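You operate a simulated robot arm through the tools that you are given. There is no shell and no other tool.

You are at the controls of a simulated robot arm. One attempt, no reset.

JOB
Send the four trains over the single line, earliest due time first.

It is judged by the outcome, as a careful person would: the job done as asked, and still so three seconds after it is handed in. It fails if anything else is knocked over, pushed out of place, dropped, spilled or broken.

ROBOT AND FRAMES
A 7-joint arm with a two-finger parallel gripper, fixed in place. Base frame: the origin is at the foot of the arm, x ahead of it, y to its left, z up. Lengths are in m, angles in degrees, forces in N, time in s.
Its first joint turns from -166.0 to 166.0 degrees. Payload 4.4 kg.
The tool frame sits at the grasp point between the pads (the TCP): z along the fingers, y along the line on which they close. The tips reach 0.023 m beyond it. The gripper opens to 0.094 m. The fingers are 0.038 m wide and 0.01 m thick; the gripper's body (0.054 by 0.096 m) begins 0.039 m behind the TCP.
Orientation is that of the tool frame in the base frame, as a unit quaternion [w, x, y, z]. With the fingers straight down and closing along the base's y, the tool's x points along the base's -x, its y along +y and its z along -z.

CONTROLS
- The arm moves only by the tool nudge_tool. Its argument "increments" is a list of rows, each an object of numbers (a shift or turn left out is 0, a gripper value left out holds the last): "x", "y", "z": the shift along the base's x, y, z in m; "wx", "wy", "wz": the turn, a rotation vector about the base's x, y, z in degrees; "claw": the finger opening in m, from 0 to 0.094. In form: [{"x": .., "y": .., "z": .., "wx": .., "wy": .., "wz": .., "claw": ..}, ...]. A call has 1 to 20 rows; each row shifts and turns the commanded pose from where the row before left it. Each row takes 0.2 s and may step no farther than 0.05 m and 8.6 degrees from the row before; otherwise, or with a gripper value out of range, the whole call is refused. A pose out of reach is approached as far as the arm can. The call stops where the force on the tool passes 40 N (or 10 N more than at its start, if that is more) or the arm is blocked; 0.2 s more then pass. Each finger travels about 0.072 m/s and halts on what it meets, pressing with about 42 N; the grip force reading is that of the motor and also rises with nothing between the fingers. The clock runs only during rows and for 0.2 s after the last one: add rows that do not move to give the fingers time. The reply holds the time, the measured pose of the TCP, the force on the tool along the base axes, the opening and the grip force, in the units named above and with some noise, with the torque about the TCP (base axes, N m) and any sound that the robot's microphone picked up, and new pictures: "show" is both (left out), scene, wrist or none.
- Cameras (640 x 400 px; columns grow to the right, rows downward): "scene" is fixed at [0.4023, 0.6502, 1.3548]; the picture's right is [-0.81, -0.58, 0.00], its down [-0.18, 0.25, -0.95] and it looks along [0.55, -0.77, -0.31] (base axes); focal length 317 px, centre (320, 200). "wrist" rides on the gripper at [0.086, 0.016, -0.074] in the tool frame; the picture's right is [-0.18, 0.98, 0.00], its down [-0.58, -0.11, -0.81] and it looks along [-0.79, -0.15, 0.59] (tool axes); focal length 243 px, centre (320, 200). There is no depth. A picture from a camera that has moved, and an enlarged one, comes with that camera's place and axes in the base frame and with its lens.
- enlarge(camera, box): a new picture of the part [left, top, right, bottom] of that camera's present view, enlarged. No time passes.
- finish_job(): hands the job in; it is judged then, once.

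Places have to be worked out from the pictures, the camera data and where the tool is seen. Open the gripper and draw the arm clear of the work before you hand the job in, unless the task says otherwise.

The tools are called after "Request:" as a command line: name --argument value ..., lists and objects as JSON in quotes. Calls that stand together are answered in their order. nudge_tool: Moves the arm, as the interface text tells. Its arguments: {"type":"object","properties":{"increments":{"type":"array","items":{"type":"object","properties":{"x":{"type":"number"},"y":{"type":"number"},"z":{"type":"number"},"wx":{"type":"number"},"wy":{"type":"number"},"wz":{"type":"number"},"claw":{"type":"number"}}}},"show":{"type":"string","enum":["both","scene","wrist","none"]}},"required":["increments"]} The other tools are called the same way: enlarge (camera, box) takes an enlarged picture of a part of a camera's view; finish_job () hands the job in.

At the start:

```text
clock: 0.0
ee_pos: [0.8063, 0.1796, 1.0967]
tool_rot: [-0.001, 0.001, 1.0, 0.0]
wrist_force: [0.1, -0.7, 0.0]
ft_torque: [-0.02, 0.02, -0.02]
opening: 0.0939
finger_force: 0.1
```

scene: 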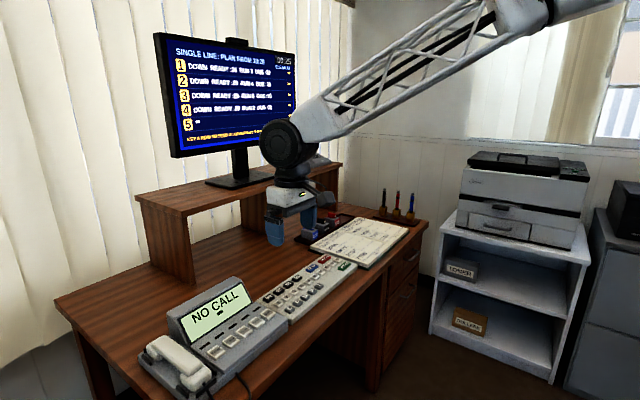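
wrist: 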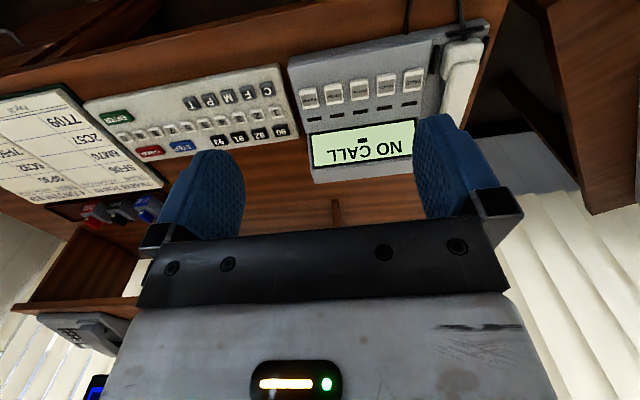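

I'll look closely at the monitor, keyboard, paper and phone before moving anything.

Request:
enlarge --camera "scene" --box '[150, 25, 310, 165]'

Request:
enlarge --camera "scene" --box '[240, 205, 430, 325]'

Request:
enlarge --camera "wrist" --box '[0, 60, 300, 230]'

Request:
enlarge --camera "scene" --box '[130, 265, 300, 400]'

```text
2.86 times, centred on (230, 95) of scene
camera zoom: at [0.4023, 0.6502, 1.3548], right [-0.81, -0.58, 0.0], down [-0.18, 0.25, -0.95], along [0.55, -0.77, -0.31], focal length 906 px, centre (577, 500)
```

zoom: 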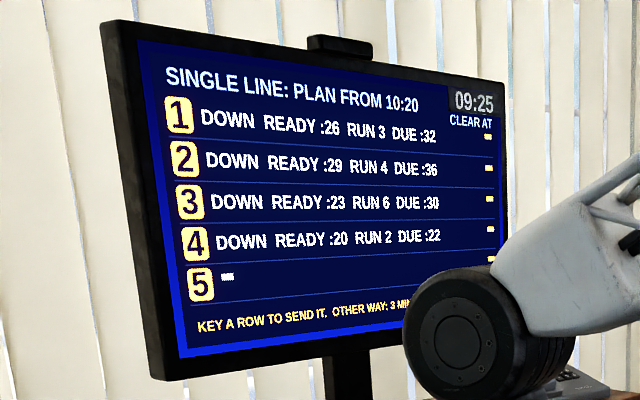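

```text
3.33 times, centred on (335, 265) of scene
camera zoom: at [0.4023, 0.6502, 1.3548], right [-0.81, -0.58, 0.0], down [-0.18, 0.25, -0.95], along [0.55, -0.77, -0.31], focal length 1057 px, centre (270, -17)
```

zoom: 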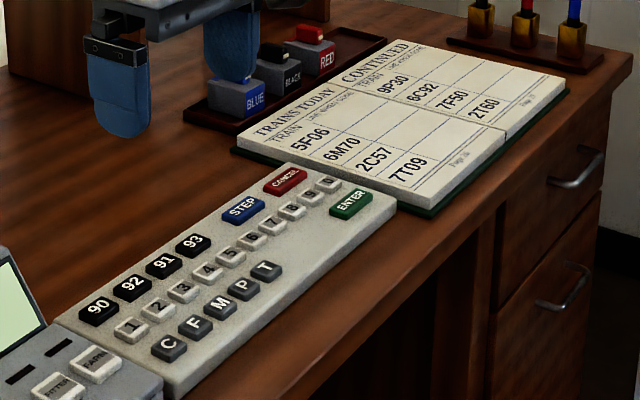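

```text
2.13 times, centred on (150, 145) of wrist
camera zoom: at [0.7189, 0.1965, 1.1706], right [0.18, 0.98, 0.0], down [0.58, -0.11, 0.81], along [0.79, -0.15, -0.59], focal length 518 px, centre (683, 317)
```

zoom: 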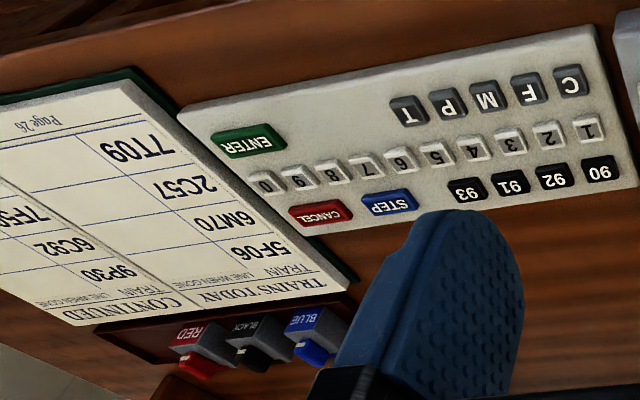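

```text
2.96 times, centred on (215, 332) of scene
camera zoom: at [0.4023, 0.6502, 1.3548], right [-0.81, -0.58, 0.0], down [-0.18, 0.25, -0.95], along [0.55, -0.77, -0.31], focal length 939 px, centre (631, -193)
```

zoom: 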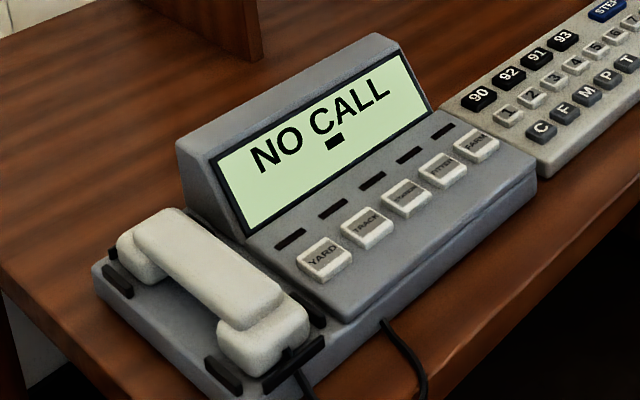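

The plan screen lists four rows, but the arm hides its lower right corner. I'll back the arm off to the right (−y) at this height so I can read the instruction line.

Request:
nudge_tool --increments '[{"y": -0.04, "x": -0.01}, {"y": -0.04, "x": -0.01}, {"y": -0.04, "x": -0.01}, {"y": -0.04, "x": -0.01}, {"y": -0.04, "x": -0.01}, {"y": -0.04, "x": -0.01}, {"y": -0.04, "x": -0.01}]'

```text
clock: 1.6
ee_pos: [0.735, -0.1008, 1.0961]
tool_rot: [0.0, 0.0, 1.0, -0.001]
wrist_force: [1.0, 0.7, 0.3]
ft_torque: [0.03, -0.03, -0.02]
opening: 0.0941
finger_force: 0.0
camera wrist: at [0.6485, -0.0841, 1.1695], right [0.18, 0.98, 0.0], down [0.58, -0.11, 0.81], along [0.79, -0.15, -0.59], focal length 243 px, centre (320, 200)
```

scene: 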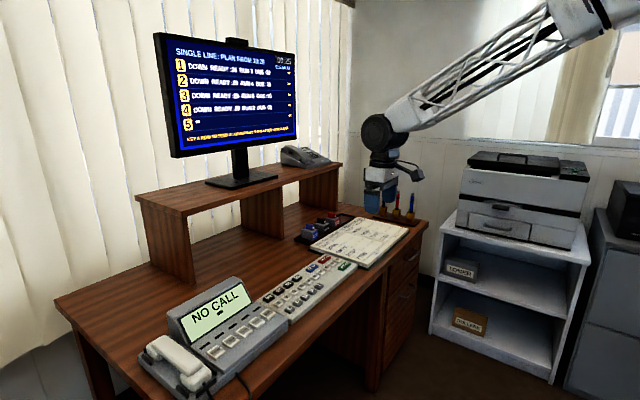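
wrist: 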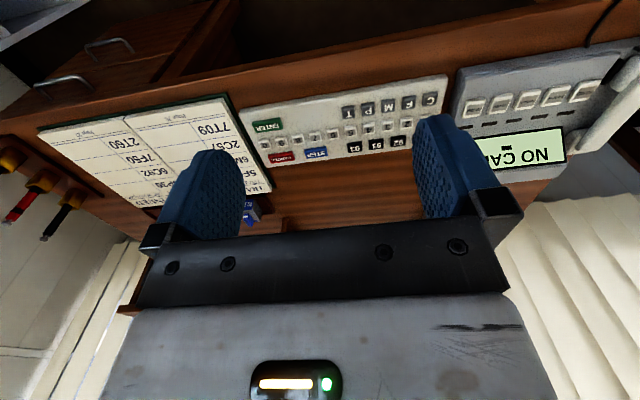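

The screen is clear of the arm now, so I'll enlarge it to read everything on it, along with the keyboard and the other desk items.

Request:
enlarge --camera "scene" --box '[165, 35, 300, 155]'

Request:
enlarge --camera "scene" --box '[180, 120, 300, 155]'

Request:
enlarge --camera "scene" --box '[240, 245, 370, 325]'

Request:
enlarge --camera "wrist" --box '[235, 70, 455, 180]'

```text
3.33 times, centred on (232, 95) of scene
camera zoom: at [0.4023, 0.6502, 1.3548], right [-0.81, -0.58, 0.0], down [-0.18, 0.25, -0.95], along [0.55, -0.77, -0.31], focal length 1057 px, centre (612, 550)
```

zoom: 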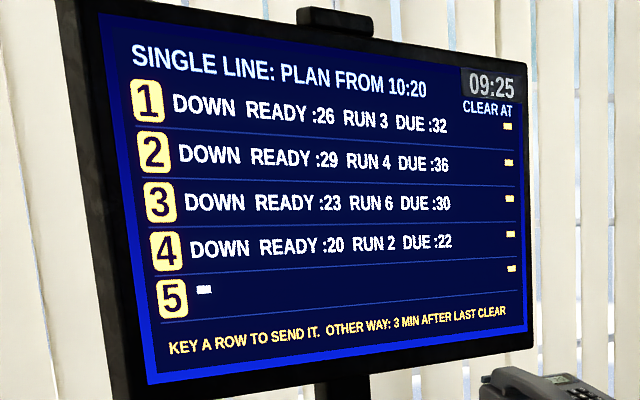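

```text
5.33 times, centred on (240, 138) of scene
camera zoom: at [0.4023, 0.6502, 1.3548], right [-0.81, -0.58, 0.0], down [-0.18, 0.25, -0.95], along [0.55, -0.77, -0.31], focal length 1691 px, centre (747, 533)
```

zoom: 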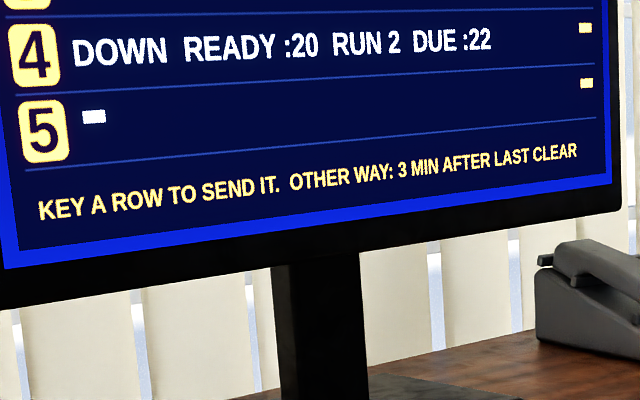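

```text
4.92 times, centred on (305, 285) of scene
camera zoom: at [0.4023, 0.6502, 1.3548], right [-0.81, -0.58, 0.0], down [-0.18, 0.25, -0.95], along [0.55, -0.77, -0.31], focal length 1561 px, centre (394, -218)
```

zoom: 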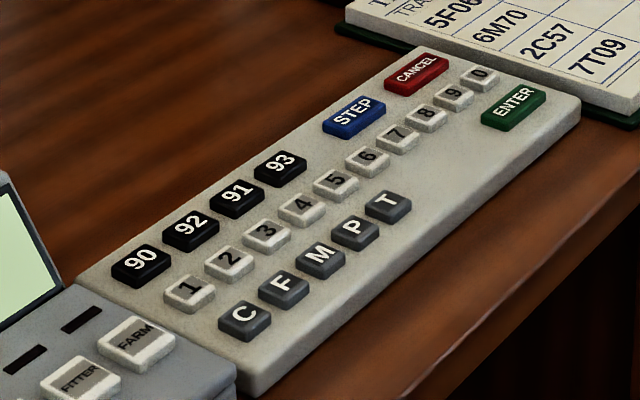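

```text
2.91 times, centred on (345, 125) of wrist
camera zoom: at [0.6485, -0.0841, 1.1695], right [0.18, 0.98, 0.0], down [0.58, -0.11, 0.81], along [0.79, -0.15, -0.59], focal length 706 px, centre (247, 418)
```

zoom: 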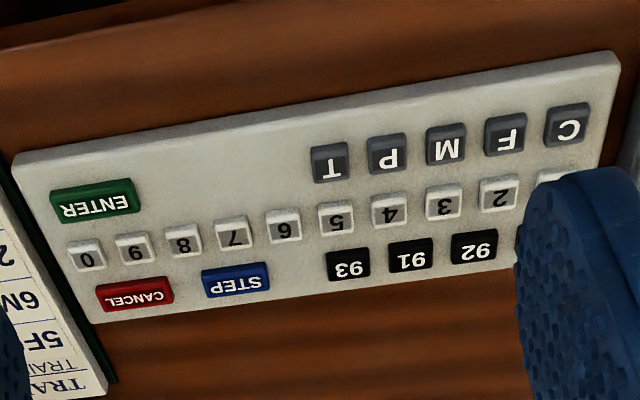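

The order by due time is row 4 (:22), 3 (:30), 1 (:32), 2 (:36). The two cameras together put key "4" near (0.973, −0.043, 0.761), with keys 37 mm apart along −y. I'll close the fingers and move to hover well above "4".

Request:
nudge_tool --increments '[{"claw": 0.0, "x": 0.01, "y": 0.0072, "z": 0}, {"x": 0.0325, "y": 0.0072, "z": -0.03}, {"x": 0.0325, "y": 0.0072, "z": -0.03}, {"x": 0.0325, "y": 0.0072, "z": -0.03}, {"x": 0.0325, "y": 0.0072, "z": -0.03}, {"x": 0.0325, "y": 0.0072, "z": -0.03}, {"x": 0.0325, "y": 0.0072, "z": -0.03}, {"x": 0.033, "y": 0.007, "z": -0.03}, {"z": -0.03}, {}, {}]'

```text
clock: 4.0
ee_pos: [0.974, -0.0433, 0.8572]
tool_rot: [0.0, 0.0, 1.0, 0.001]
wrist_force: [0.3, 0.2, 0.1]
ft_torque: [0.0, 0.01, -0.03]
opening: 0.0
finger_force: 42.1
camera wrist: at [0.887, -0.026, 0.9306], right [0.18, 0.98, 0.0], down [0.58, -0.11, 0.81], along [0.79, -0.15, -0.59], focal length 243 px, centre (320, 200)
```

scene: 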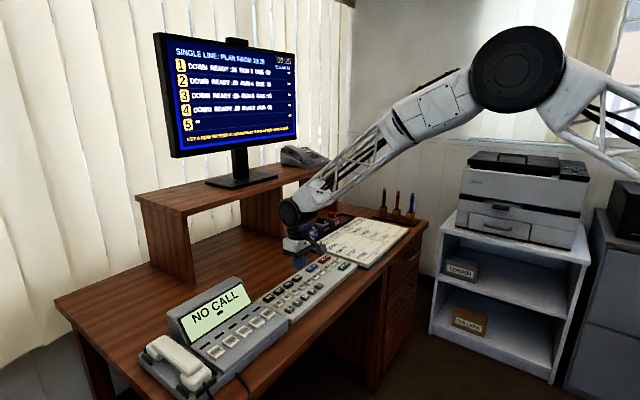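
wrist: 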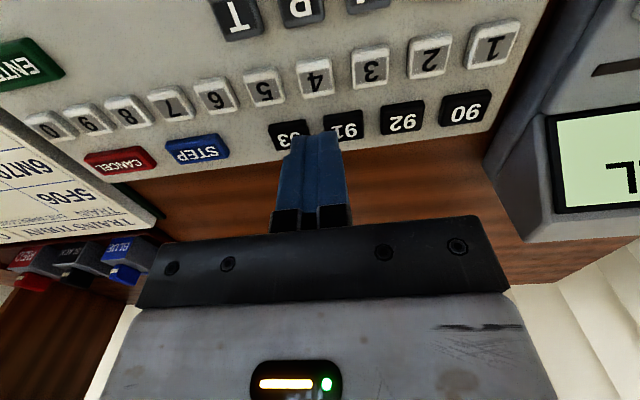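

The wrist view confirms "4" at about (0.971, −0.045), almost directly under the fingertips. I'll lower until the tips are just above the key caps and check alignment.

Request:
nudge_tool --increments '[{"z": -0.025, "x": -0.002, "y": -0.0015}, {"z": -0.025}, {}]'

Request:
enlarge --camera "wrist" --box '[220, 40, 420, 180]'

Request:
enlarge --camera "scene" --box '[240, 225, 370, 315]'

```text
clock: 4.8
ee_pos: [0.972, -0.0441, 0.8071]
tool_rot: [0.0, -0.001, 1.0, 0.001]
wrist_force: [0.3, -0.5, -0.5]
ft_torque: [0.03, 0.01, 0.01]
opening: 0.0
finger_force: 42.5
camera wrist: at [0.8861, -0.0272, 0.8802], right [0.18, 0.98, 0.0], down [0.58, -0.11, 0.81], along [0.79, -0.15, -0.59], focal length 243 px, centre (320, 200)
```

scene: 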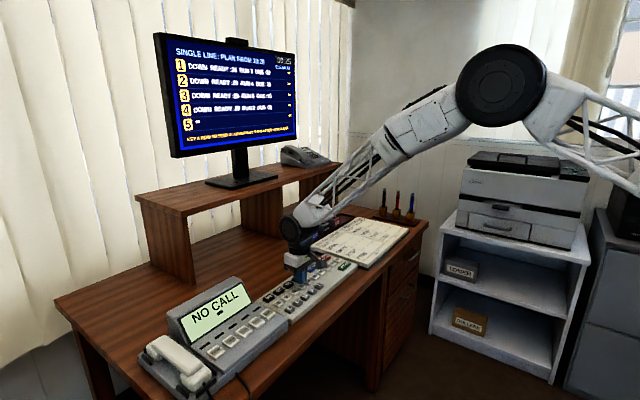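
wrist: 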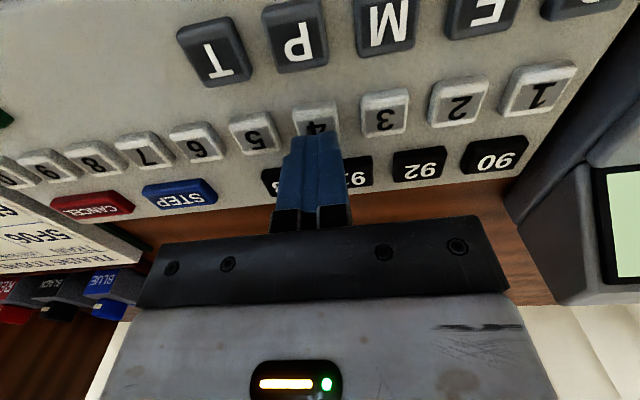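

```text
2.86 times, centred on (320, 110) of wrist
camera zoom: at [0.8861, -0.0272, 0.8802], right [0.18, 0.98, 0.0], down [0.58, -0.11, 0.81], along [0.79, -0.15, -0.59], focal length 693 px, centre (320, 457)
```

zoom: 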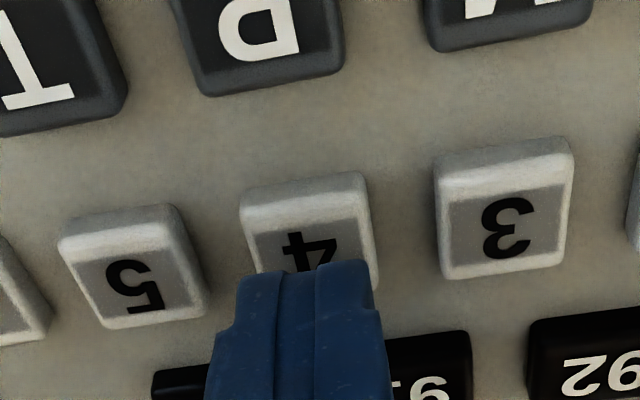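

```text
4.44 times, centred on (305, 270) of scene
camera zoom: at [0.4023, 0.6502, 1.3548], right [-0.81, -0.58, 0.0], down [-0.18, 0.25, -0.95], along [0.55, -0.77, -0.31], focal length 1409 px, centre (387, -111)
```

zoom: 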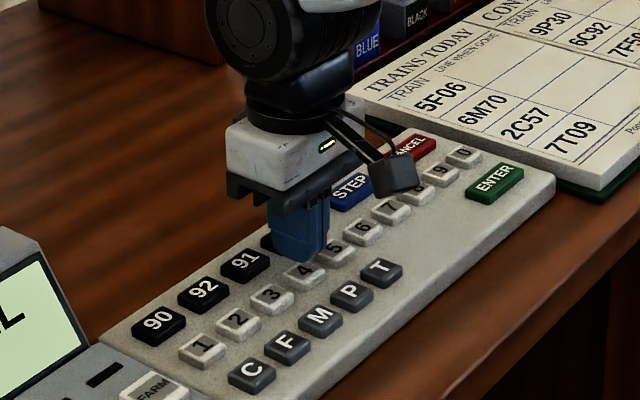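

The fingertips are centred over "4", roughly 20 mm above it. I'll go down gently in small steps and watch for contact.

Request:
nudge_tool --increments '[{"z": -0.006}, {"z": -0.005}, {"z": -0.004}, {}]'

Request:
enlarge --camera "wrist" --box '[220, 60, 420, 200]'

Request:
enlarge --camera "scene" --box '[270, 250, 340, 300]'

```text
clock: 5.8
ee_pos: [0.9712, -0.0441, 0.7918]
tool_rot: [0.0, 0.0, 1.0, 0.0]
wrist_force: [0.1, -0.3, 2.1]
ft_torque: [0.0, 0.0, -0.03]
opening: 0.0
finger_force: 42.0
heard: click
camera wrist: at [0.8853, -0.0276, 0.8661], right [0.18, 0.98, 0.0], down [0.58, -0.11, 0.81], along [0.79, -0.15, -0.59], focal length 243 px, centre (320, 200)
```

scene: 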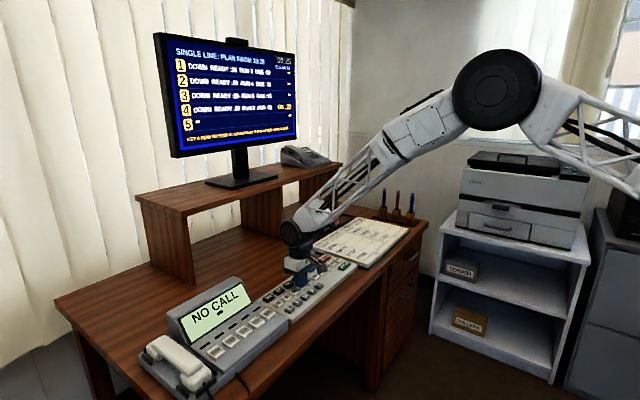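
wrist: 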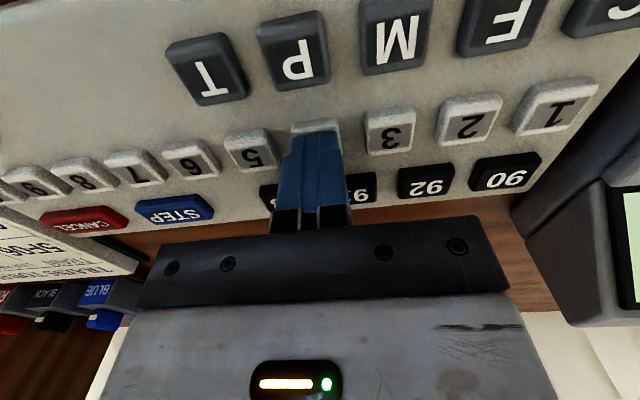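

```text
2.86 times, centred on (320, 130) of wrist
camera zoom: at [0.8853, -0.0276, 0.8661], right [0.18, 0.98, 0.0], down [0.58, -0.11, 0.81], along [0.79, -0.15, -0.59], focal length 693 px, centre (320, 400)
```

zoom: 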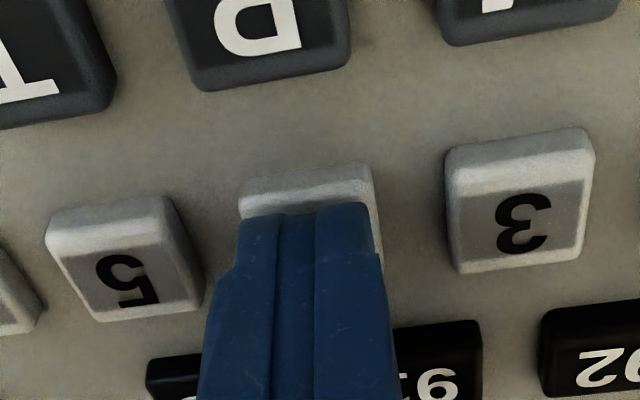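

```text
8.00 times, centred on (305, 275) of scene
camera zoom: at [0.4023, 0.6502, 1.3548], right [-0.81, -0.58, 0.0], down [-0.18, 0.25, -0.95], along [0.55, -0.77, -0.31], focal length 2536 px, centre (440, -400)
```

zoom: 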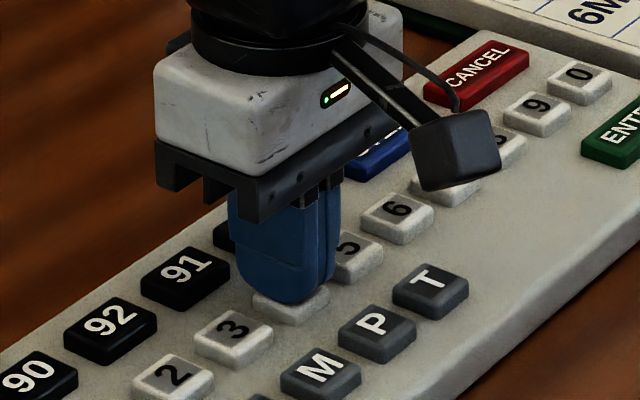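

I heard a click, and row 4 now shows a clear time. I'll lift straight up to release the key, then read the screen.

Request:
nudge_tool --increments '[{"z": 0.01}, {"z": 0.025}, {}]'

Request:
enlarge --camera "scene" --box '[165, 35, 300, 155]'

```text
clock: 6.6
ee_pos: [0.9712, -0.0447, 0.8273]
tool_rot: [0.0, 0.0, 1.0, 0.001]
wrist_force: [0.8, 0.3, 0.6]
ft_torque: [0.02, -0.04, -0.01]
opening: 0.0002
finger_force: 41.1
camera wrist: at [0.8841, -0.0276, 0.9017], right [0.18, 0.98, 0.0], down [0.58, -0.11, 0.81], along [0.79, -0.15, -0.59], focal length 243 px, centre (320, 200)
```

scene: 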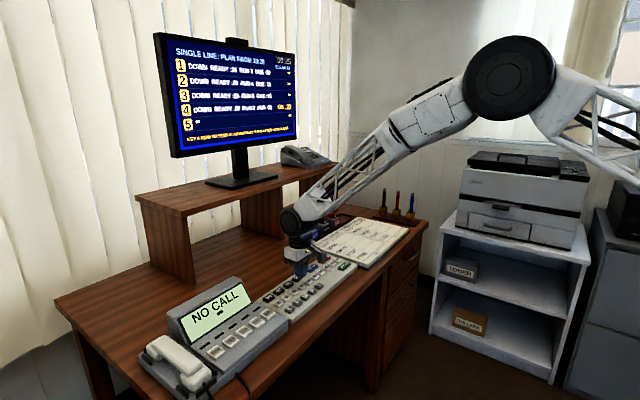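
wrist: 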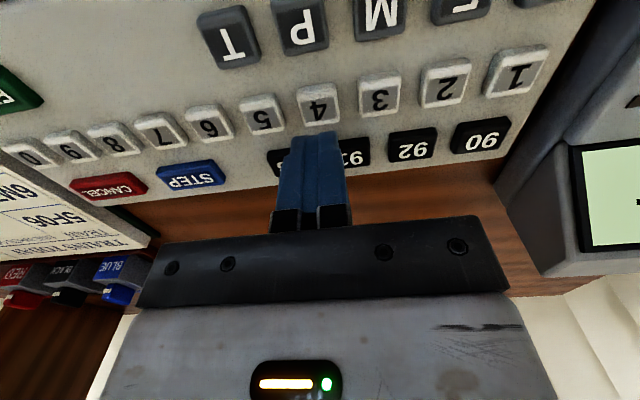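

```text
3.33 times, centred on (232, 95) of scene
camera zoom: at [0.4023, 0.6502, 1.3548], right [-0.81, -0.58, 0.0], down [-0.18, 0.25, -0.95], along [0.55, -0.77, -0.31], focal length 1057 px, centre (612, 550)
```

zoom: 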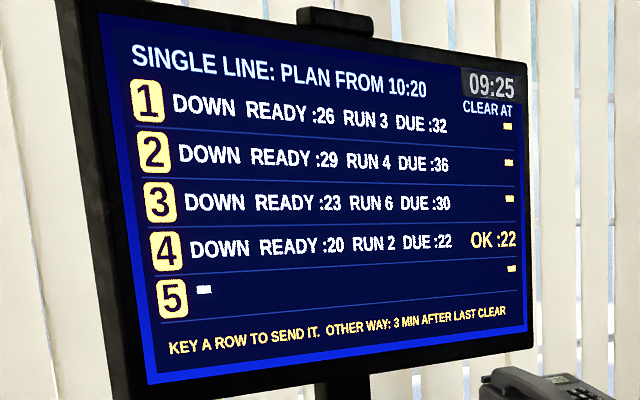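

Row 4 reads "OK :22", so a single digit press sends the train. Next is row 3, so I'll shift +37.5 mm in y to sit above "3" and check alignment.

Request:
nudge_tool --increments '[{"y": 0.02}, {"y": 0.0172}, {"z": -0.018}, {}]'

Request:
enlarge --camera "wrist" --box '[220, 40, 420, 180]'

Request:
enlarge --camera "scene" --box '[165, 35, 300, 155]'

```text
clock: 7.6
ee_pos: [0.9711, -0.0087, 0.8104]
tool_rot: [0.0, 0.0, 1.0, 0.0]
wrist_force: [-1.5, 0.1, -0.5]
ft_torque: [-0.04, -0.01, -0.01]
opening: 0.0
finger_force: 42.1
camera wrist: at [0.8844, 0.0086, 0.8828], right [0.18, 0.98, 0.0], down [0.58, -0.11, 0.81], along [0.79, -0.15, -0.59], focal length 243 px, centre (320, 200)
```

scene: 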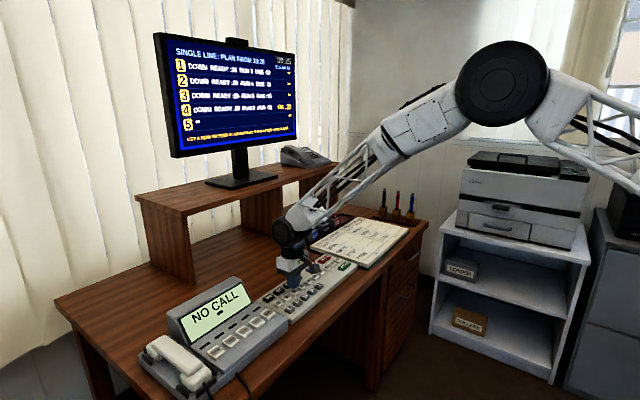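
wrist: 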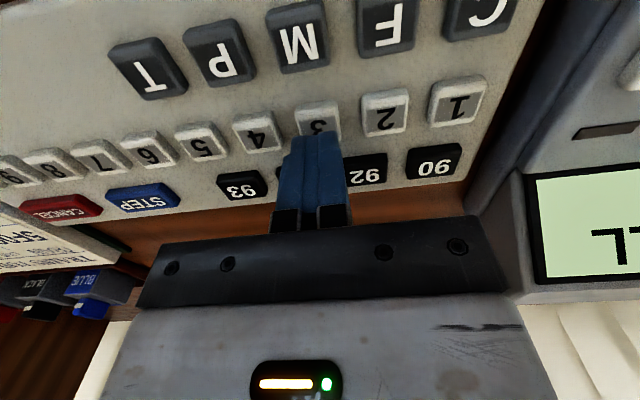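

```text
2.86 times, centred on (320, 110) of wrist
camera zoom: at [0.8844, 0.0086, 0.8828], right [0.18, 0.98, 0.0], down [0.58, -0.11, 0.81], along [0.79, -0.15, -0.59], focal length 693 px, centre (320, 457)
```

zoom: 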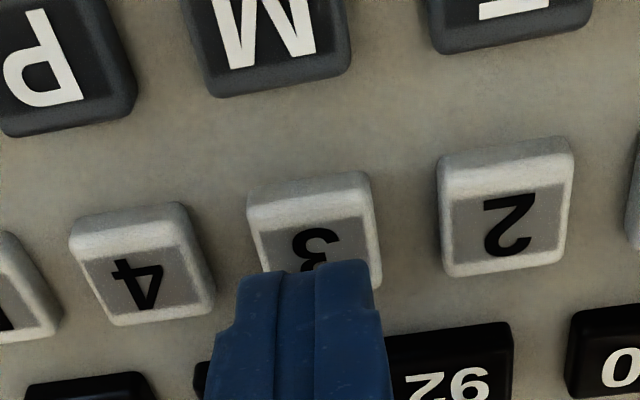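

```text
3.33 times, centred on (232, 95) of scene
camera zoom: at [0.4023, 0.6502, 1.3548], right [-0.81, -0.58, 0.0], down [-0.18, 0.25, -0.95], along [0.55, -0.77, -0.31], focal length 1057 px, centre (612, 550)
```

zoom: 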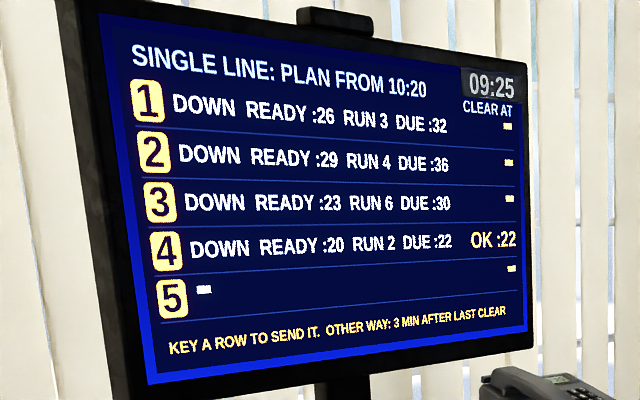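

The tips are centred over "3" and the plan hasn't changed. I'll press to the same depth as before (TCP about 0.792) and lift.

Request:
nudge_tool --increments '[{"z": -0.009, "y": 0.0007}, {"z": -0.005}, {"z": -0.004}, {}, {"z": 0.01}, {"z": 0.025}, {}]'

Request:
enlarge --camera "scene" --box '[165, 35, 300, 155]'

```text
clock: 9.2
ee_pos: [0.9721, -0.0072, 0.8251]
tool_rot: [-0.001, 0.0, 1.0, 0.0]
wrist_force: [-0.1, 0.5, -0.1]
ft_torque: [-0.05, -0.02, -0.03]
opening: 0.0
finger_force: 42.3
heard: click
camera wrist: at [0.8848, 0.0108, 0.8991], right [0.18, 0.98, 0.0], down [0.58, -0.11, 0.81], along [0.79, -0.15, -0.59], focal length 243 px, centre (320, 200)
```

scene: 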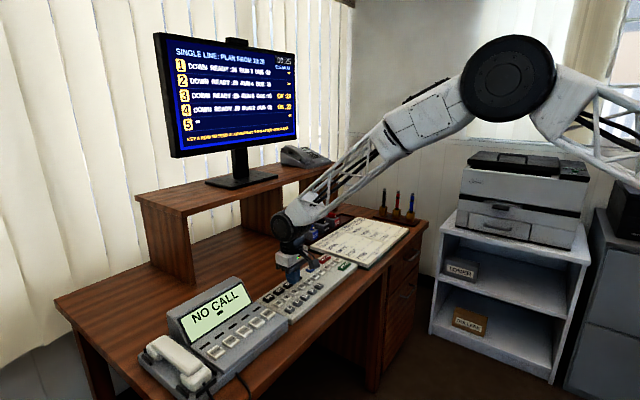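
wrist: 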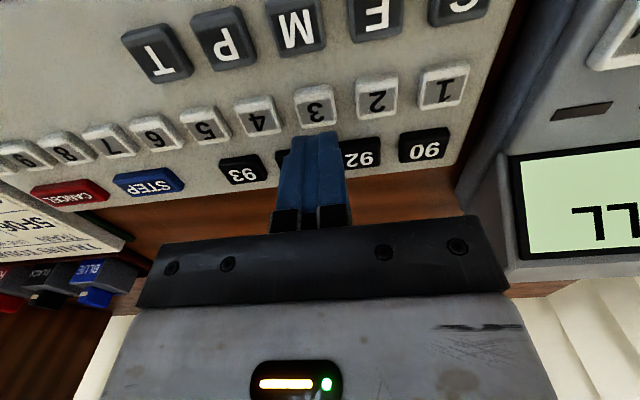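

```text
3.33 times, centred on (232, 95) of scene
camera zoom: at [0.4023, 0.6502, 1.3548], right [-0.81, -0.58, 0.0], down [-0.18, 0.25, -0.95], along [0.55, -0.77, -0.31], focal length 1057 px, centre (612, 550)
```

zoom: 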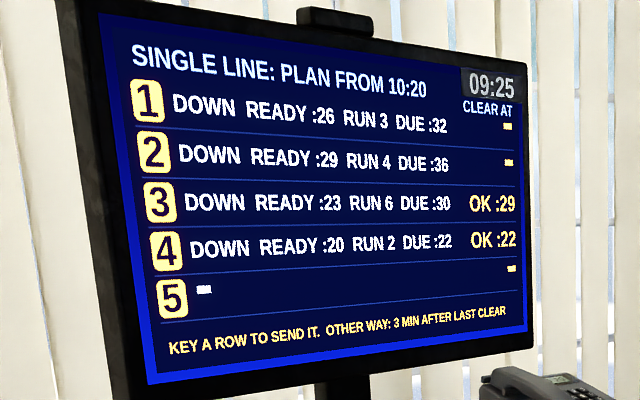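

Row 3 reads "OK :29". Next is row 1, so I'll move about 74 mm in +y to hover over "1", staying high to check clearance from the phone console.

Request:
nudge_tool --increments '[{"y": 0.025, "z": 0.005}, {"y": 0.025}, {"y": 0.0245}, {"z": -0.01}, {}]'

Request:
enlarge --camera "wrist" --box '[220, 40, 420, 180]'

Request:
enlarge --camera "scene" --box '[200, 230, 330, 330]'

Request:
enlarge --camera "scene" --box '[165, 35, 300, 155]'

```text
clock: 10.4
ee_pos: [0.9718, 0.0695, 0.8208]
tool_rot: [0.0, 0.0, 1.0, 0.0]
wrist_force: [-1.0, 1.0, 0.3]
ft_torque: [0.04, 0.02, -0.04]
opening: 0.0003
finger_force: 42.3
camera wrist: at [0.8845, 0.0864, 0.8945], right [0.18, 0.98, 0.0], down [0.58, -0.11, 0.81], along [0.79, -0.15, -0.59], focal length 243 px, centre (320, 200)
```

scene: 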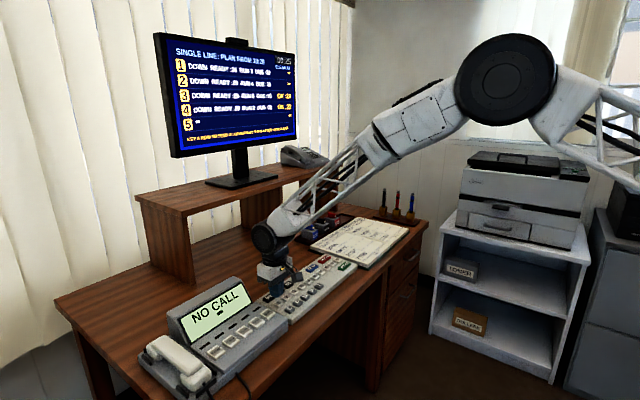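
wrist: 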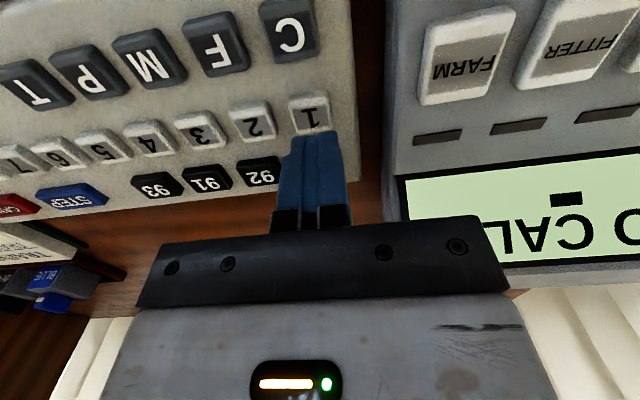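

```text
2.86 times, centred on (320, 110) of wrist
camera zoom: at [0.8845, 0.0864, 0.8945], right [0.18, 0.98, 0.0], down [0.58, -0.11, 0.81], along [0.79, -0.15, -0.59], focal length 693 px, centre (320, 457)
```

zoom: 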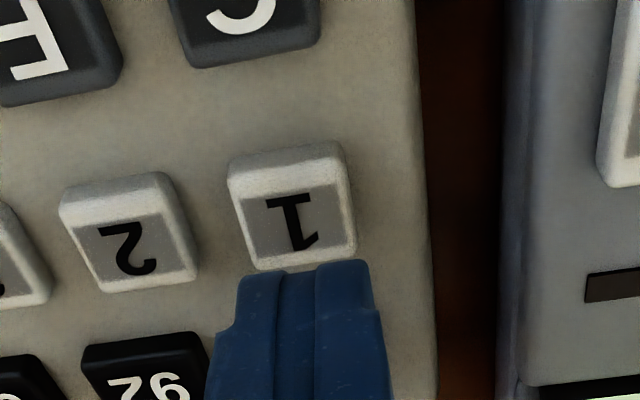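

```text
4.00 times, centred on (265, 280) of scene
camera zoom: at [0.4023, 0.6502, 1.3548], right [-0.81, -0.58, 0.0], down [-0.18, 0.25, -0.95], along [0.55, -0.77, -0.31], focal length 1268 px, centre (540, -120)
```

zoom: 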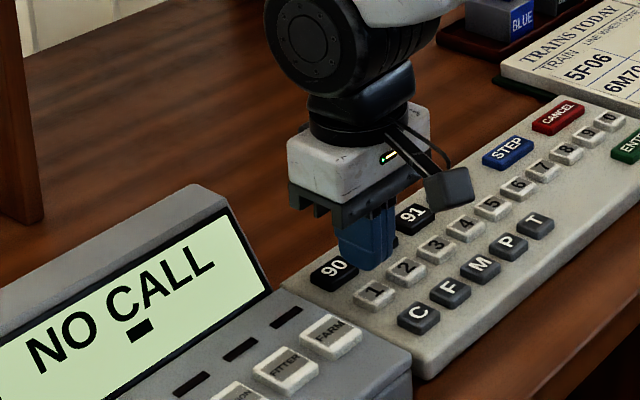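

```text
3.33 times, centred on (232, 95) of scene
camera zoom: at [0.4023, 0.6502, 1.3548], right [-0.81, -0.58, 0.0], down [-0.18, 0.25, -0.95], along [0.55, -0.77, -0.31], focal length 1057 px, centre (612, 550)
```

zoom: 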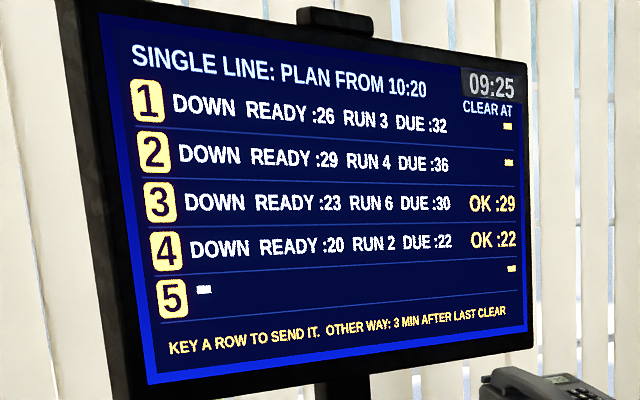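

"1" is about 4 mm toward −y from the fingertips. The phone deck is at z≈0.78, about 5 cm below the gripper body, so clearance is fine. I'll correct y, press and lift.

Request:
nudge_tool --increments '[{"y": -0.0035, "z": -0.01}, {"z": -0.01}, {"z": -0.005}, {"z": -0.0035}, {}, {"z": 0.01}, {"z": 0.025}, {}]'

Request:
enlarge --camera "scene" --box '[165, 35, 300, 155]'

```text
clock: 12.2
ee_pos: [0.9703, 0.0652, 0.827]
tool_rot: [0.0, 0.001, 1.0, 0.0]
wrist_force: [-1.0, -1.1, -0.6]
ft_torque: [0.0, 0.04, 0.04]
opening: 0.0001
finger_force: 41.7
camera wrist: at [0.8845, 0.0822, 0.9009], right [0.18, 0.98, 0.0], down [0.58, -0.11, 0.81], along [0.79, -0.15, -0.59], focal length 243 px, centre (320, 200)
```

scene: 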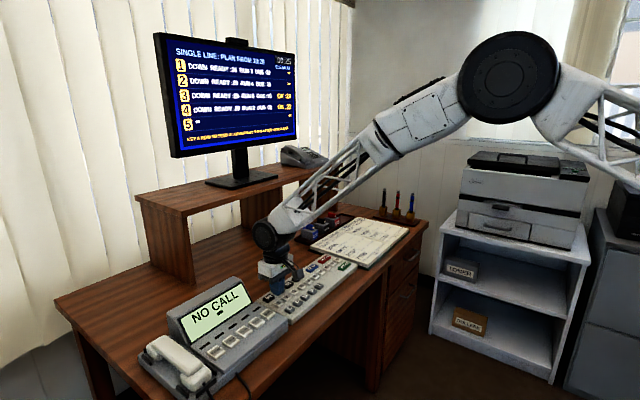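
wrist: 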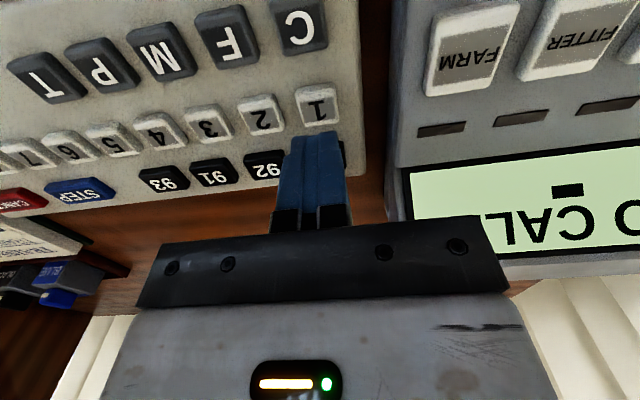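

```text
3.33 times, centred on (232, 95) of scene
camera zoom: at [0.4023, 0.6502, 1.3548], right [-0.81, -0.58, 0.0], down [-0.18, 0.25, -0.95], along [0.55, -0.77, -0.31], focal length 1057 px, centre (612, 550)
```

zoom: 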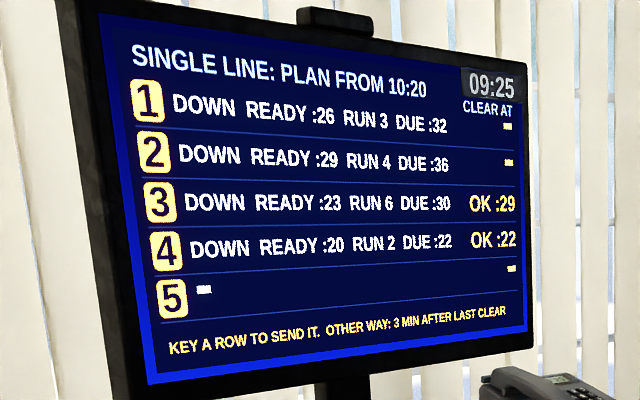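

There was no click and row 1 is unchanged, so that press stopped short at about 0.792. I'll press "1" again in small steps, slightly deeper.

Request:
nudge_tool --increments '[{"z": -0.02}, {"z": -0.012}, {"z": -0.003}, {"z": -0.002}, {}]'

Request:
enlarge --camera "scene" --box '[165, 35, 300, 155]'

Request:
enlarge --camera "wrist" --box '[220, 60, 420, 200]'

```text
clock: 13.4
ee_pos: [0.9737, 0.0645, 0.7911]
tool_rot: [0.001, 0.0, 1.0, 0.0]
wrist_force: [0.5, -1.3, 1.1]
ft_torque: [0.0, -0.02, -0.01]
opening: 0.0
finger_force: 42.3
heard: click
camera wrist: at [0.8852, 0.0816, 0.8644], right [0.18, 0.98, 0.0], down [0.58, -0.11, 0.81], along [0.79, -0.15, -0.59], focal length 243 px, centre (320, 200)
```

scene: 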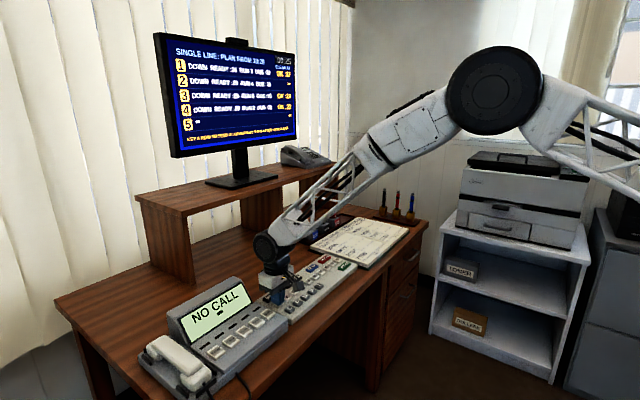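
wrist: 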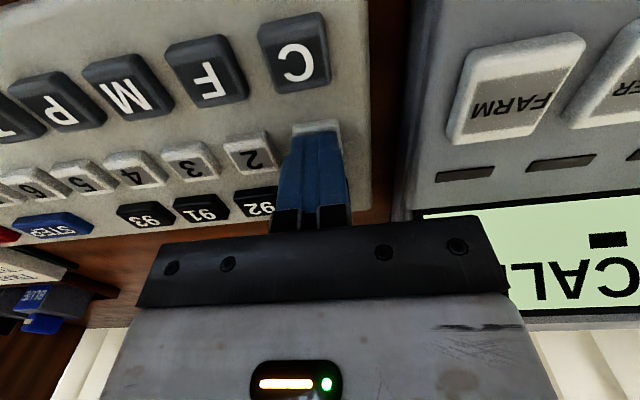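

```text
3.33 times, centred on (232, 95) of scene
camera zoom: at [0.4023, 0.6502, 1.3548], right [-0.81, -0.58, 0.0], down [-0.18, 0.25, -0.95], along [0.55, -0.77, -0.31], focal length 1057 px, centre (612, 550)
```

zoom: 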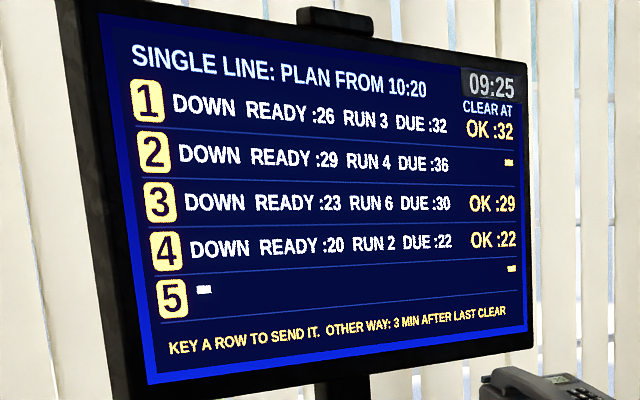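

```text
2.86 times, centred on (320, 130) of wrist
camera zoom: at [0.8852, 0.0816, 0.8644], right [0.18, 0.98, 0.0], down [0.58, -0.11, 0.81], along [0.79, -0.15, -0.59], focal length 693 px, centre (320, 400)
```

zoom: 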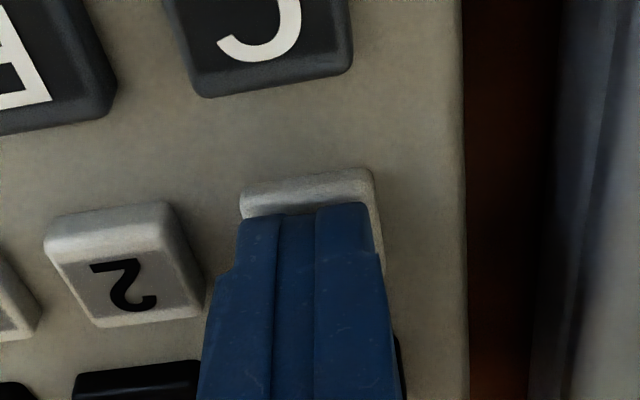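

Row 1 reads "OK :32". I'll lift and move over "2" (y≈0.0285) for the last train, then check alignment.

Request:
nudge_tool --increments '[{"z": 0.01}, {"z": 0.022}, {"y": -0.018}, {"y": -0.0182}, {"z": -0.012}, {}]'

Request:
enlarge --camera "wrist" --box '[220, 40, 420, 180]'

Request:
enlarge --camera "scene" --box '[165, 35, 300, 155]'

```text
clock: 14.8
ee_pos: [0.9722, 0.0284, 0.8084]
tool_rot: [0.0, 0.0, 1.0, 0.0]
wrist_force: [-0.2, 0.1, -1.2]
ft_torque: [0.01, 0.01, 0.0]
opening: 0.0
finger_force: 42.4
camera wrist: at [0.885, 0.0449, 0.8829], right [0.18, 0.98, 0.0], down [0.58, -0.11, 0.81], along [0.79, -0.15, -0.59], focal length 243 px, centre (320, 200)
```

scene: 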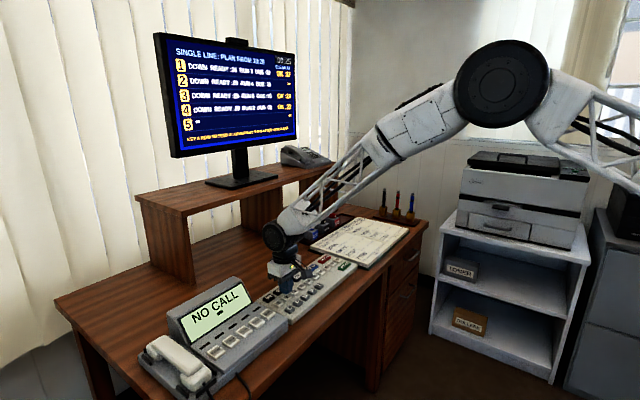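
wrist: 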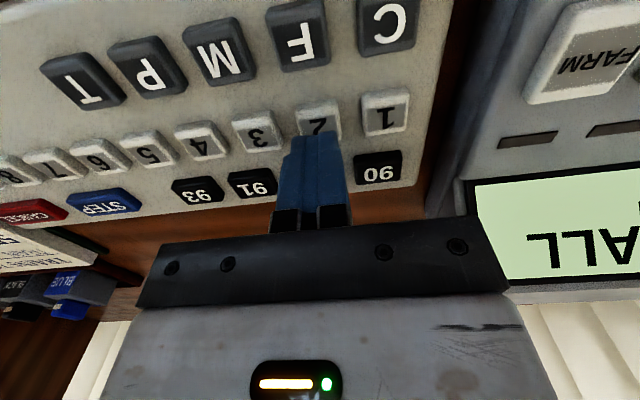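

```text
2.86 times, centred on (320, 110) of wrist
camera zoom: at [0.885, 0.0449, 0.8829], right [0.18, 0.98, 0.0], down [0.58, -0.11, 0.81], along [0.79, -0.15, -0.59], focal length 693 px, centre (320, 457)
```

zoom: 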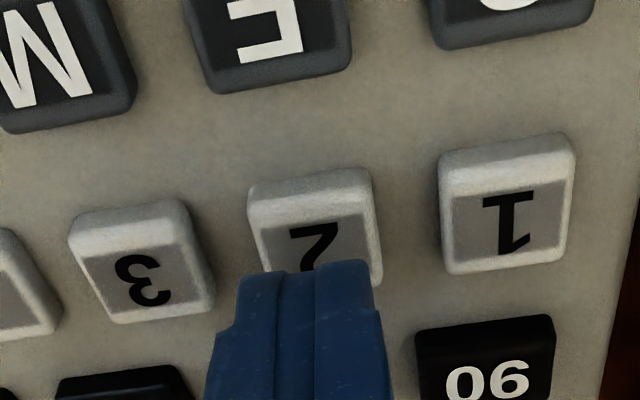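

```text
3.33 times, centred on (232, 95) of scene
camera zoom: at [0.4023, 0.6502, 1.3548], right [-0.81, -0.58, 0.0], down [-0.18, 0.25, -0.95], along [0.55, -0.77, -0.31], focal length 1057 px, centre (612, 550)
```

zoom: 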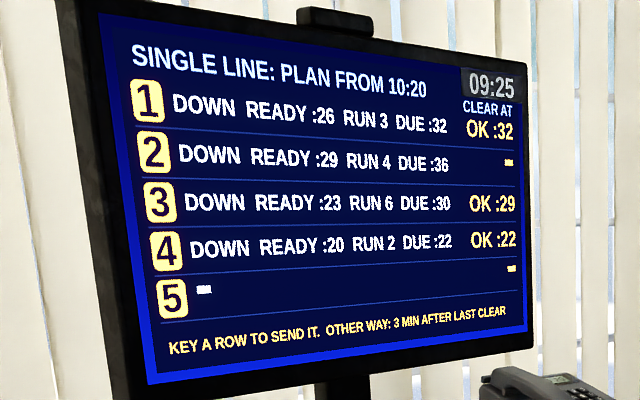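

The fingertips are centred over "2" and the other rows are unchanged. I'll press it to about 0.790.

Request:
nudge_tool --increments '[{"z": -0.01}, {"z": -0.005}, {"z": -0.004}, {}]'

Request:
enlarge --camera "scene" --box '[165, 35, 300, 155]'

```text
clock: 15.8
ee_pos: [0.9715, 0.027, 0.7902]
tool_rot: [0.001, 0.0, 1.0, 0.0]
wrist_force: [0.3, 0.5, 1.3]
ft_torque: [-0.01, -0.02, 0.0]
opening: 0.0002
finger_force: 41.4
heard: click
camera wrist: at [0.8846, 0.0449, 0.8649], right [0.18, 0.98, 0.0], down [0.58, -0.11, 0.81], along [0.79, -0.15, -0.59], focal length 243 px, centre (320, 200)
```

scene: 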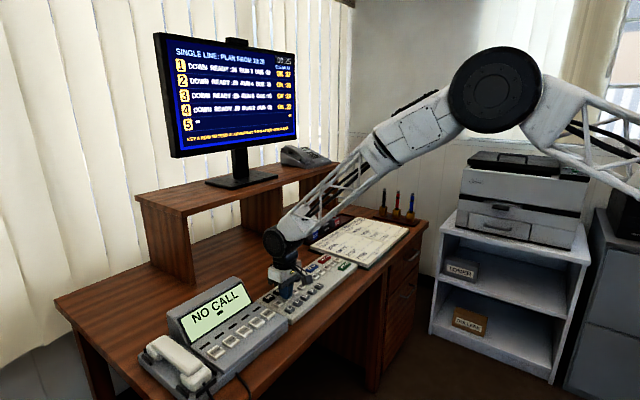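
wrist: 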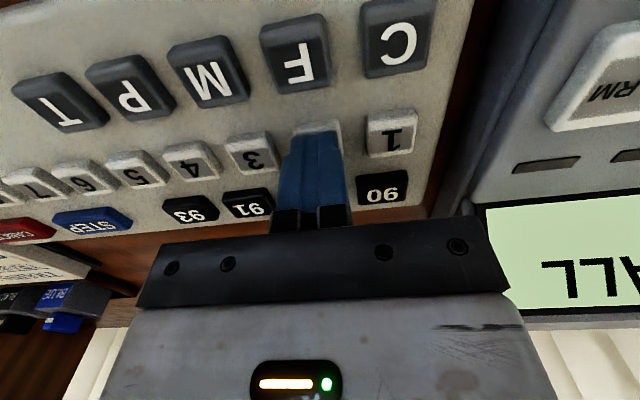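

```text
3.33 times, centred on (232, 95) of scene
camera zoom: at [0.4023, 0.6502, 1.3548], right [-0.81, -0.58, 0.0], down [-0.18, 0.25, -0.95], along [0.55, -0.77, -0.31], focal length 1057 px, centre (612, 550)
```

zoom: 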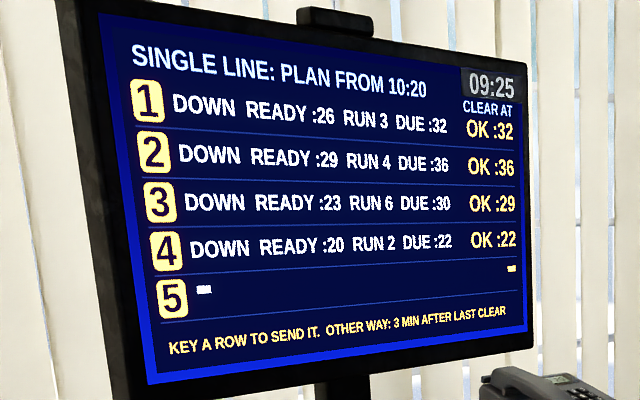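

All four rows show OK with clear times :22, :29, :32 and :36. I'll lift away, draw the arm back and up, and open the gripper.

Request:
nudge_tool --increments '[{"z": 0.02}, {"z": 0.04}, {"z": 0.04}, {"z": 0.04, "x": -0.02}, {"z": 0.04, "x": -0.03}, {"z": 0.035, "x": -0.03, "y": -0.01}, {"z": 0.035, "x": -0.03, "y": -0.015}, {"x": -0.03, "y": -0.02, "claw": 0.094}, {"x": -0.03, "y": -0.02}, {"x": -0.03}, {}, {}]'

Request:
enlarge --camera "scene" --box '[165, 35, 300, 155]'

Request:
enlarge --camera "scene" --box '[130, 200, 430, 390]'

```text
clock: 18.4
ee_pos: [0.7704, -0.0375, 1.0411]
tool_rot: [0.0, 0.0, 1.0, 0.0]
wrist_force: [0.3, -0.3, 0.1]
ft_torque: [0.01, 0.02, -0.02]
opening: 0.0942
finger_force: 0.1
camera wrist: at [0.6843, -0.02, 1.1144], right [0.18, 0.98, 0.0], down [0.58, -0.11, 0.81], along [0.79, -0.15, -0.59], focal length 243 px, centre (320, 200)
```

scene: 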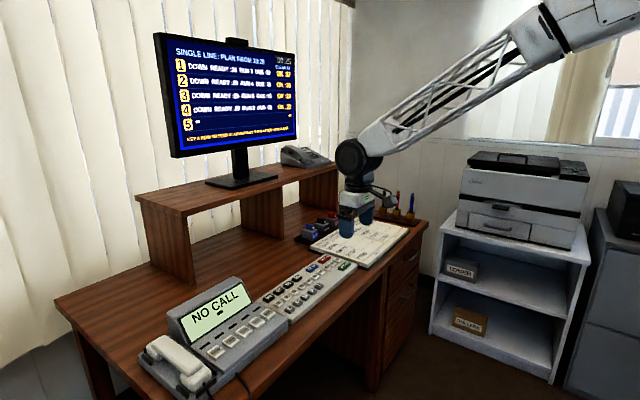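
wrist: 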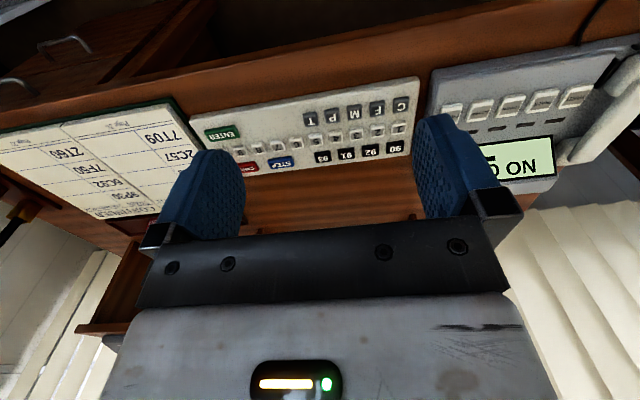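

```text
3.33 times, centred on (232, 95) of scene
camera zoom: at [0.4023, 0.6502, 1.3548], right [-0.81, -0.58, 0.0], down [-0.18, 0.25, -0.95], along [0.55, -0.77, -0.31], focal length 1057 px, centre (612, 550)
```

zoom: 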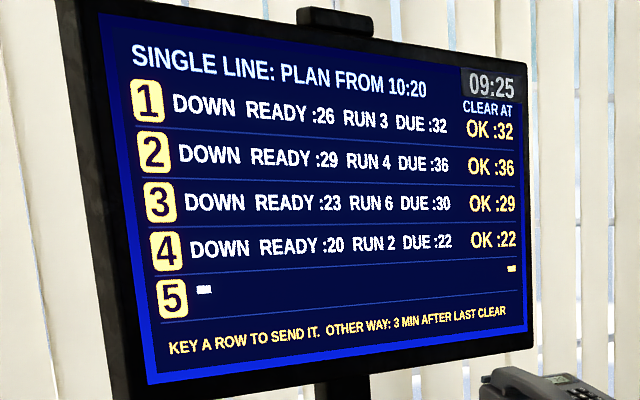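

```text
2.11 times, centred on (280, 295) of scene
camera zoom: at [0.4023, 0.6502, 1.3548], right [-0.81, -0.58, 0.0], down [-0.18, 0.25, -0.95], along [0.55, -0.77, -0.31], focal length 668 px, centre (404, 0)
```

zoom: 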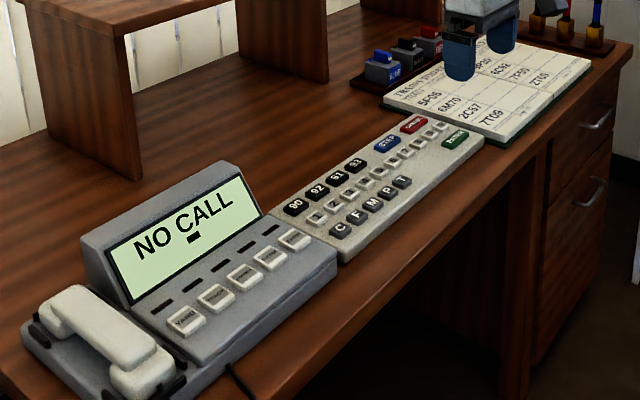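

All four trains are OK on the screen, nothing on the desk has moved, and the gripper is open and clear of the work. I'm handing the job in.

Request:
finish_job

```text
The job is handed in.
```

All four trains have been sent over the single line, earliest due time first, and the job is handed in. The screen showed OK for each one, and every train clears by its due time.

| Order sent | Row | Due | Clear at |
|---|---|---|---|
| 1 | 4 | :22 | :22 |
| 2 | 3 | :30 | :29 |
| 3 | 1 | :32 | :32 |
| 4 | 2 | :36 | :36 |

My first press on key "1" was too shallow to register, so I pressed it again slightly deeper and it went through once. No other keys were pressed, and nothing else on the desk moved. I opened the gripper and drew the arm clear before handing in.
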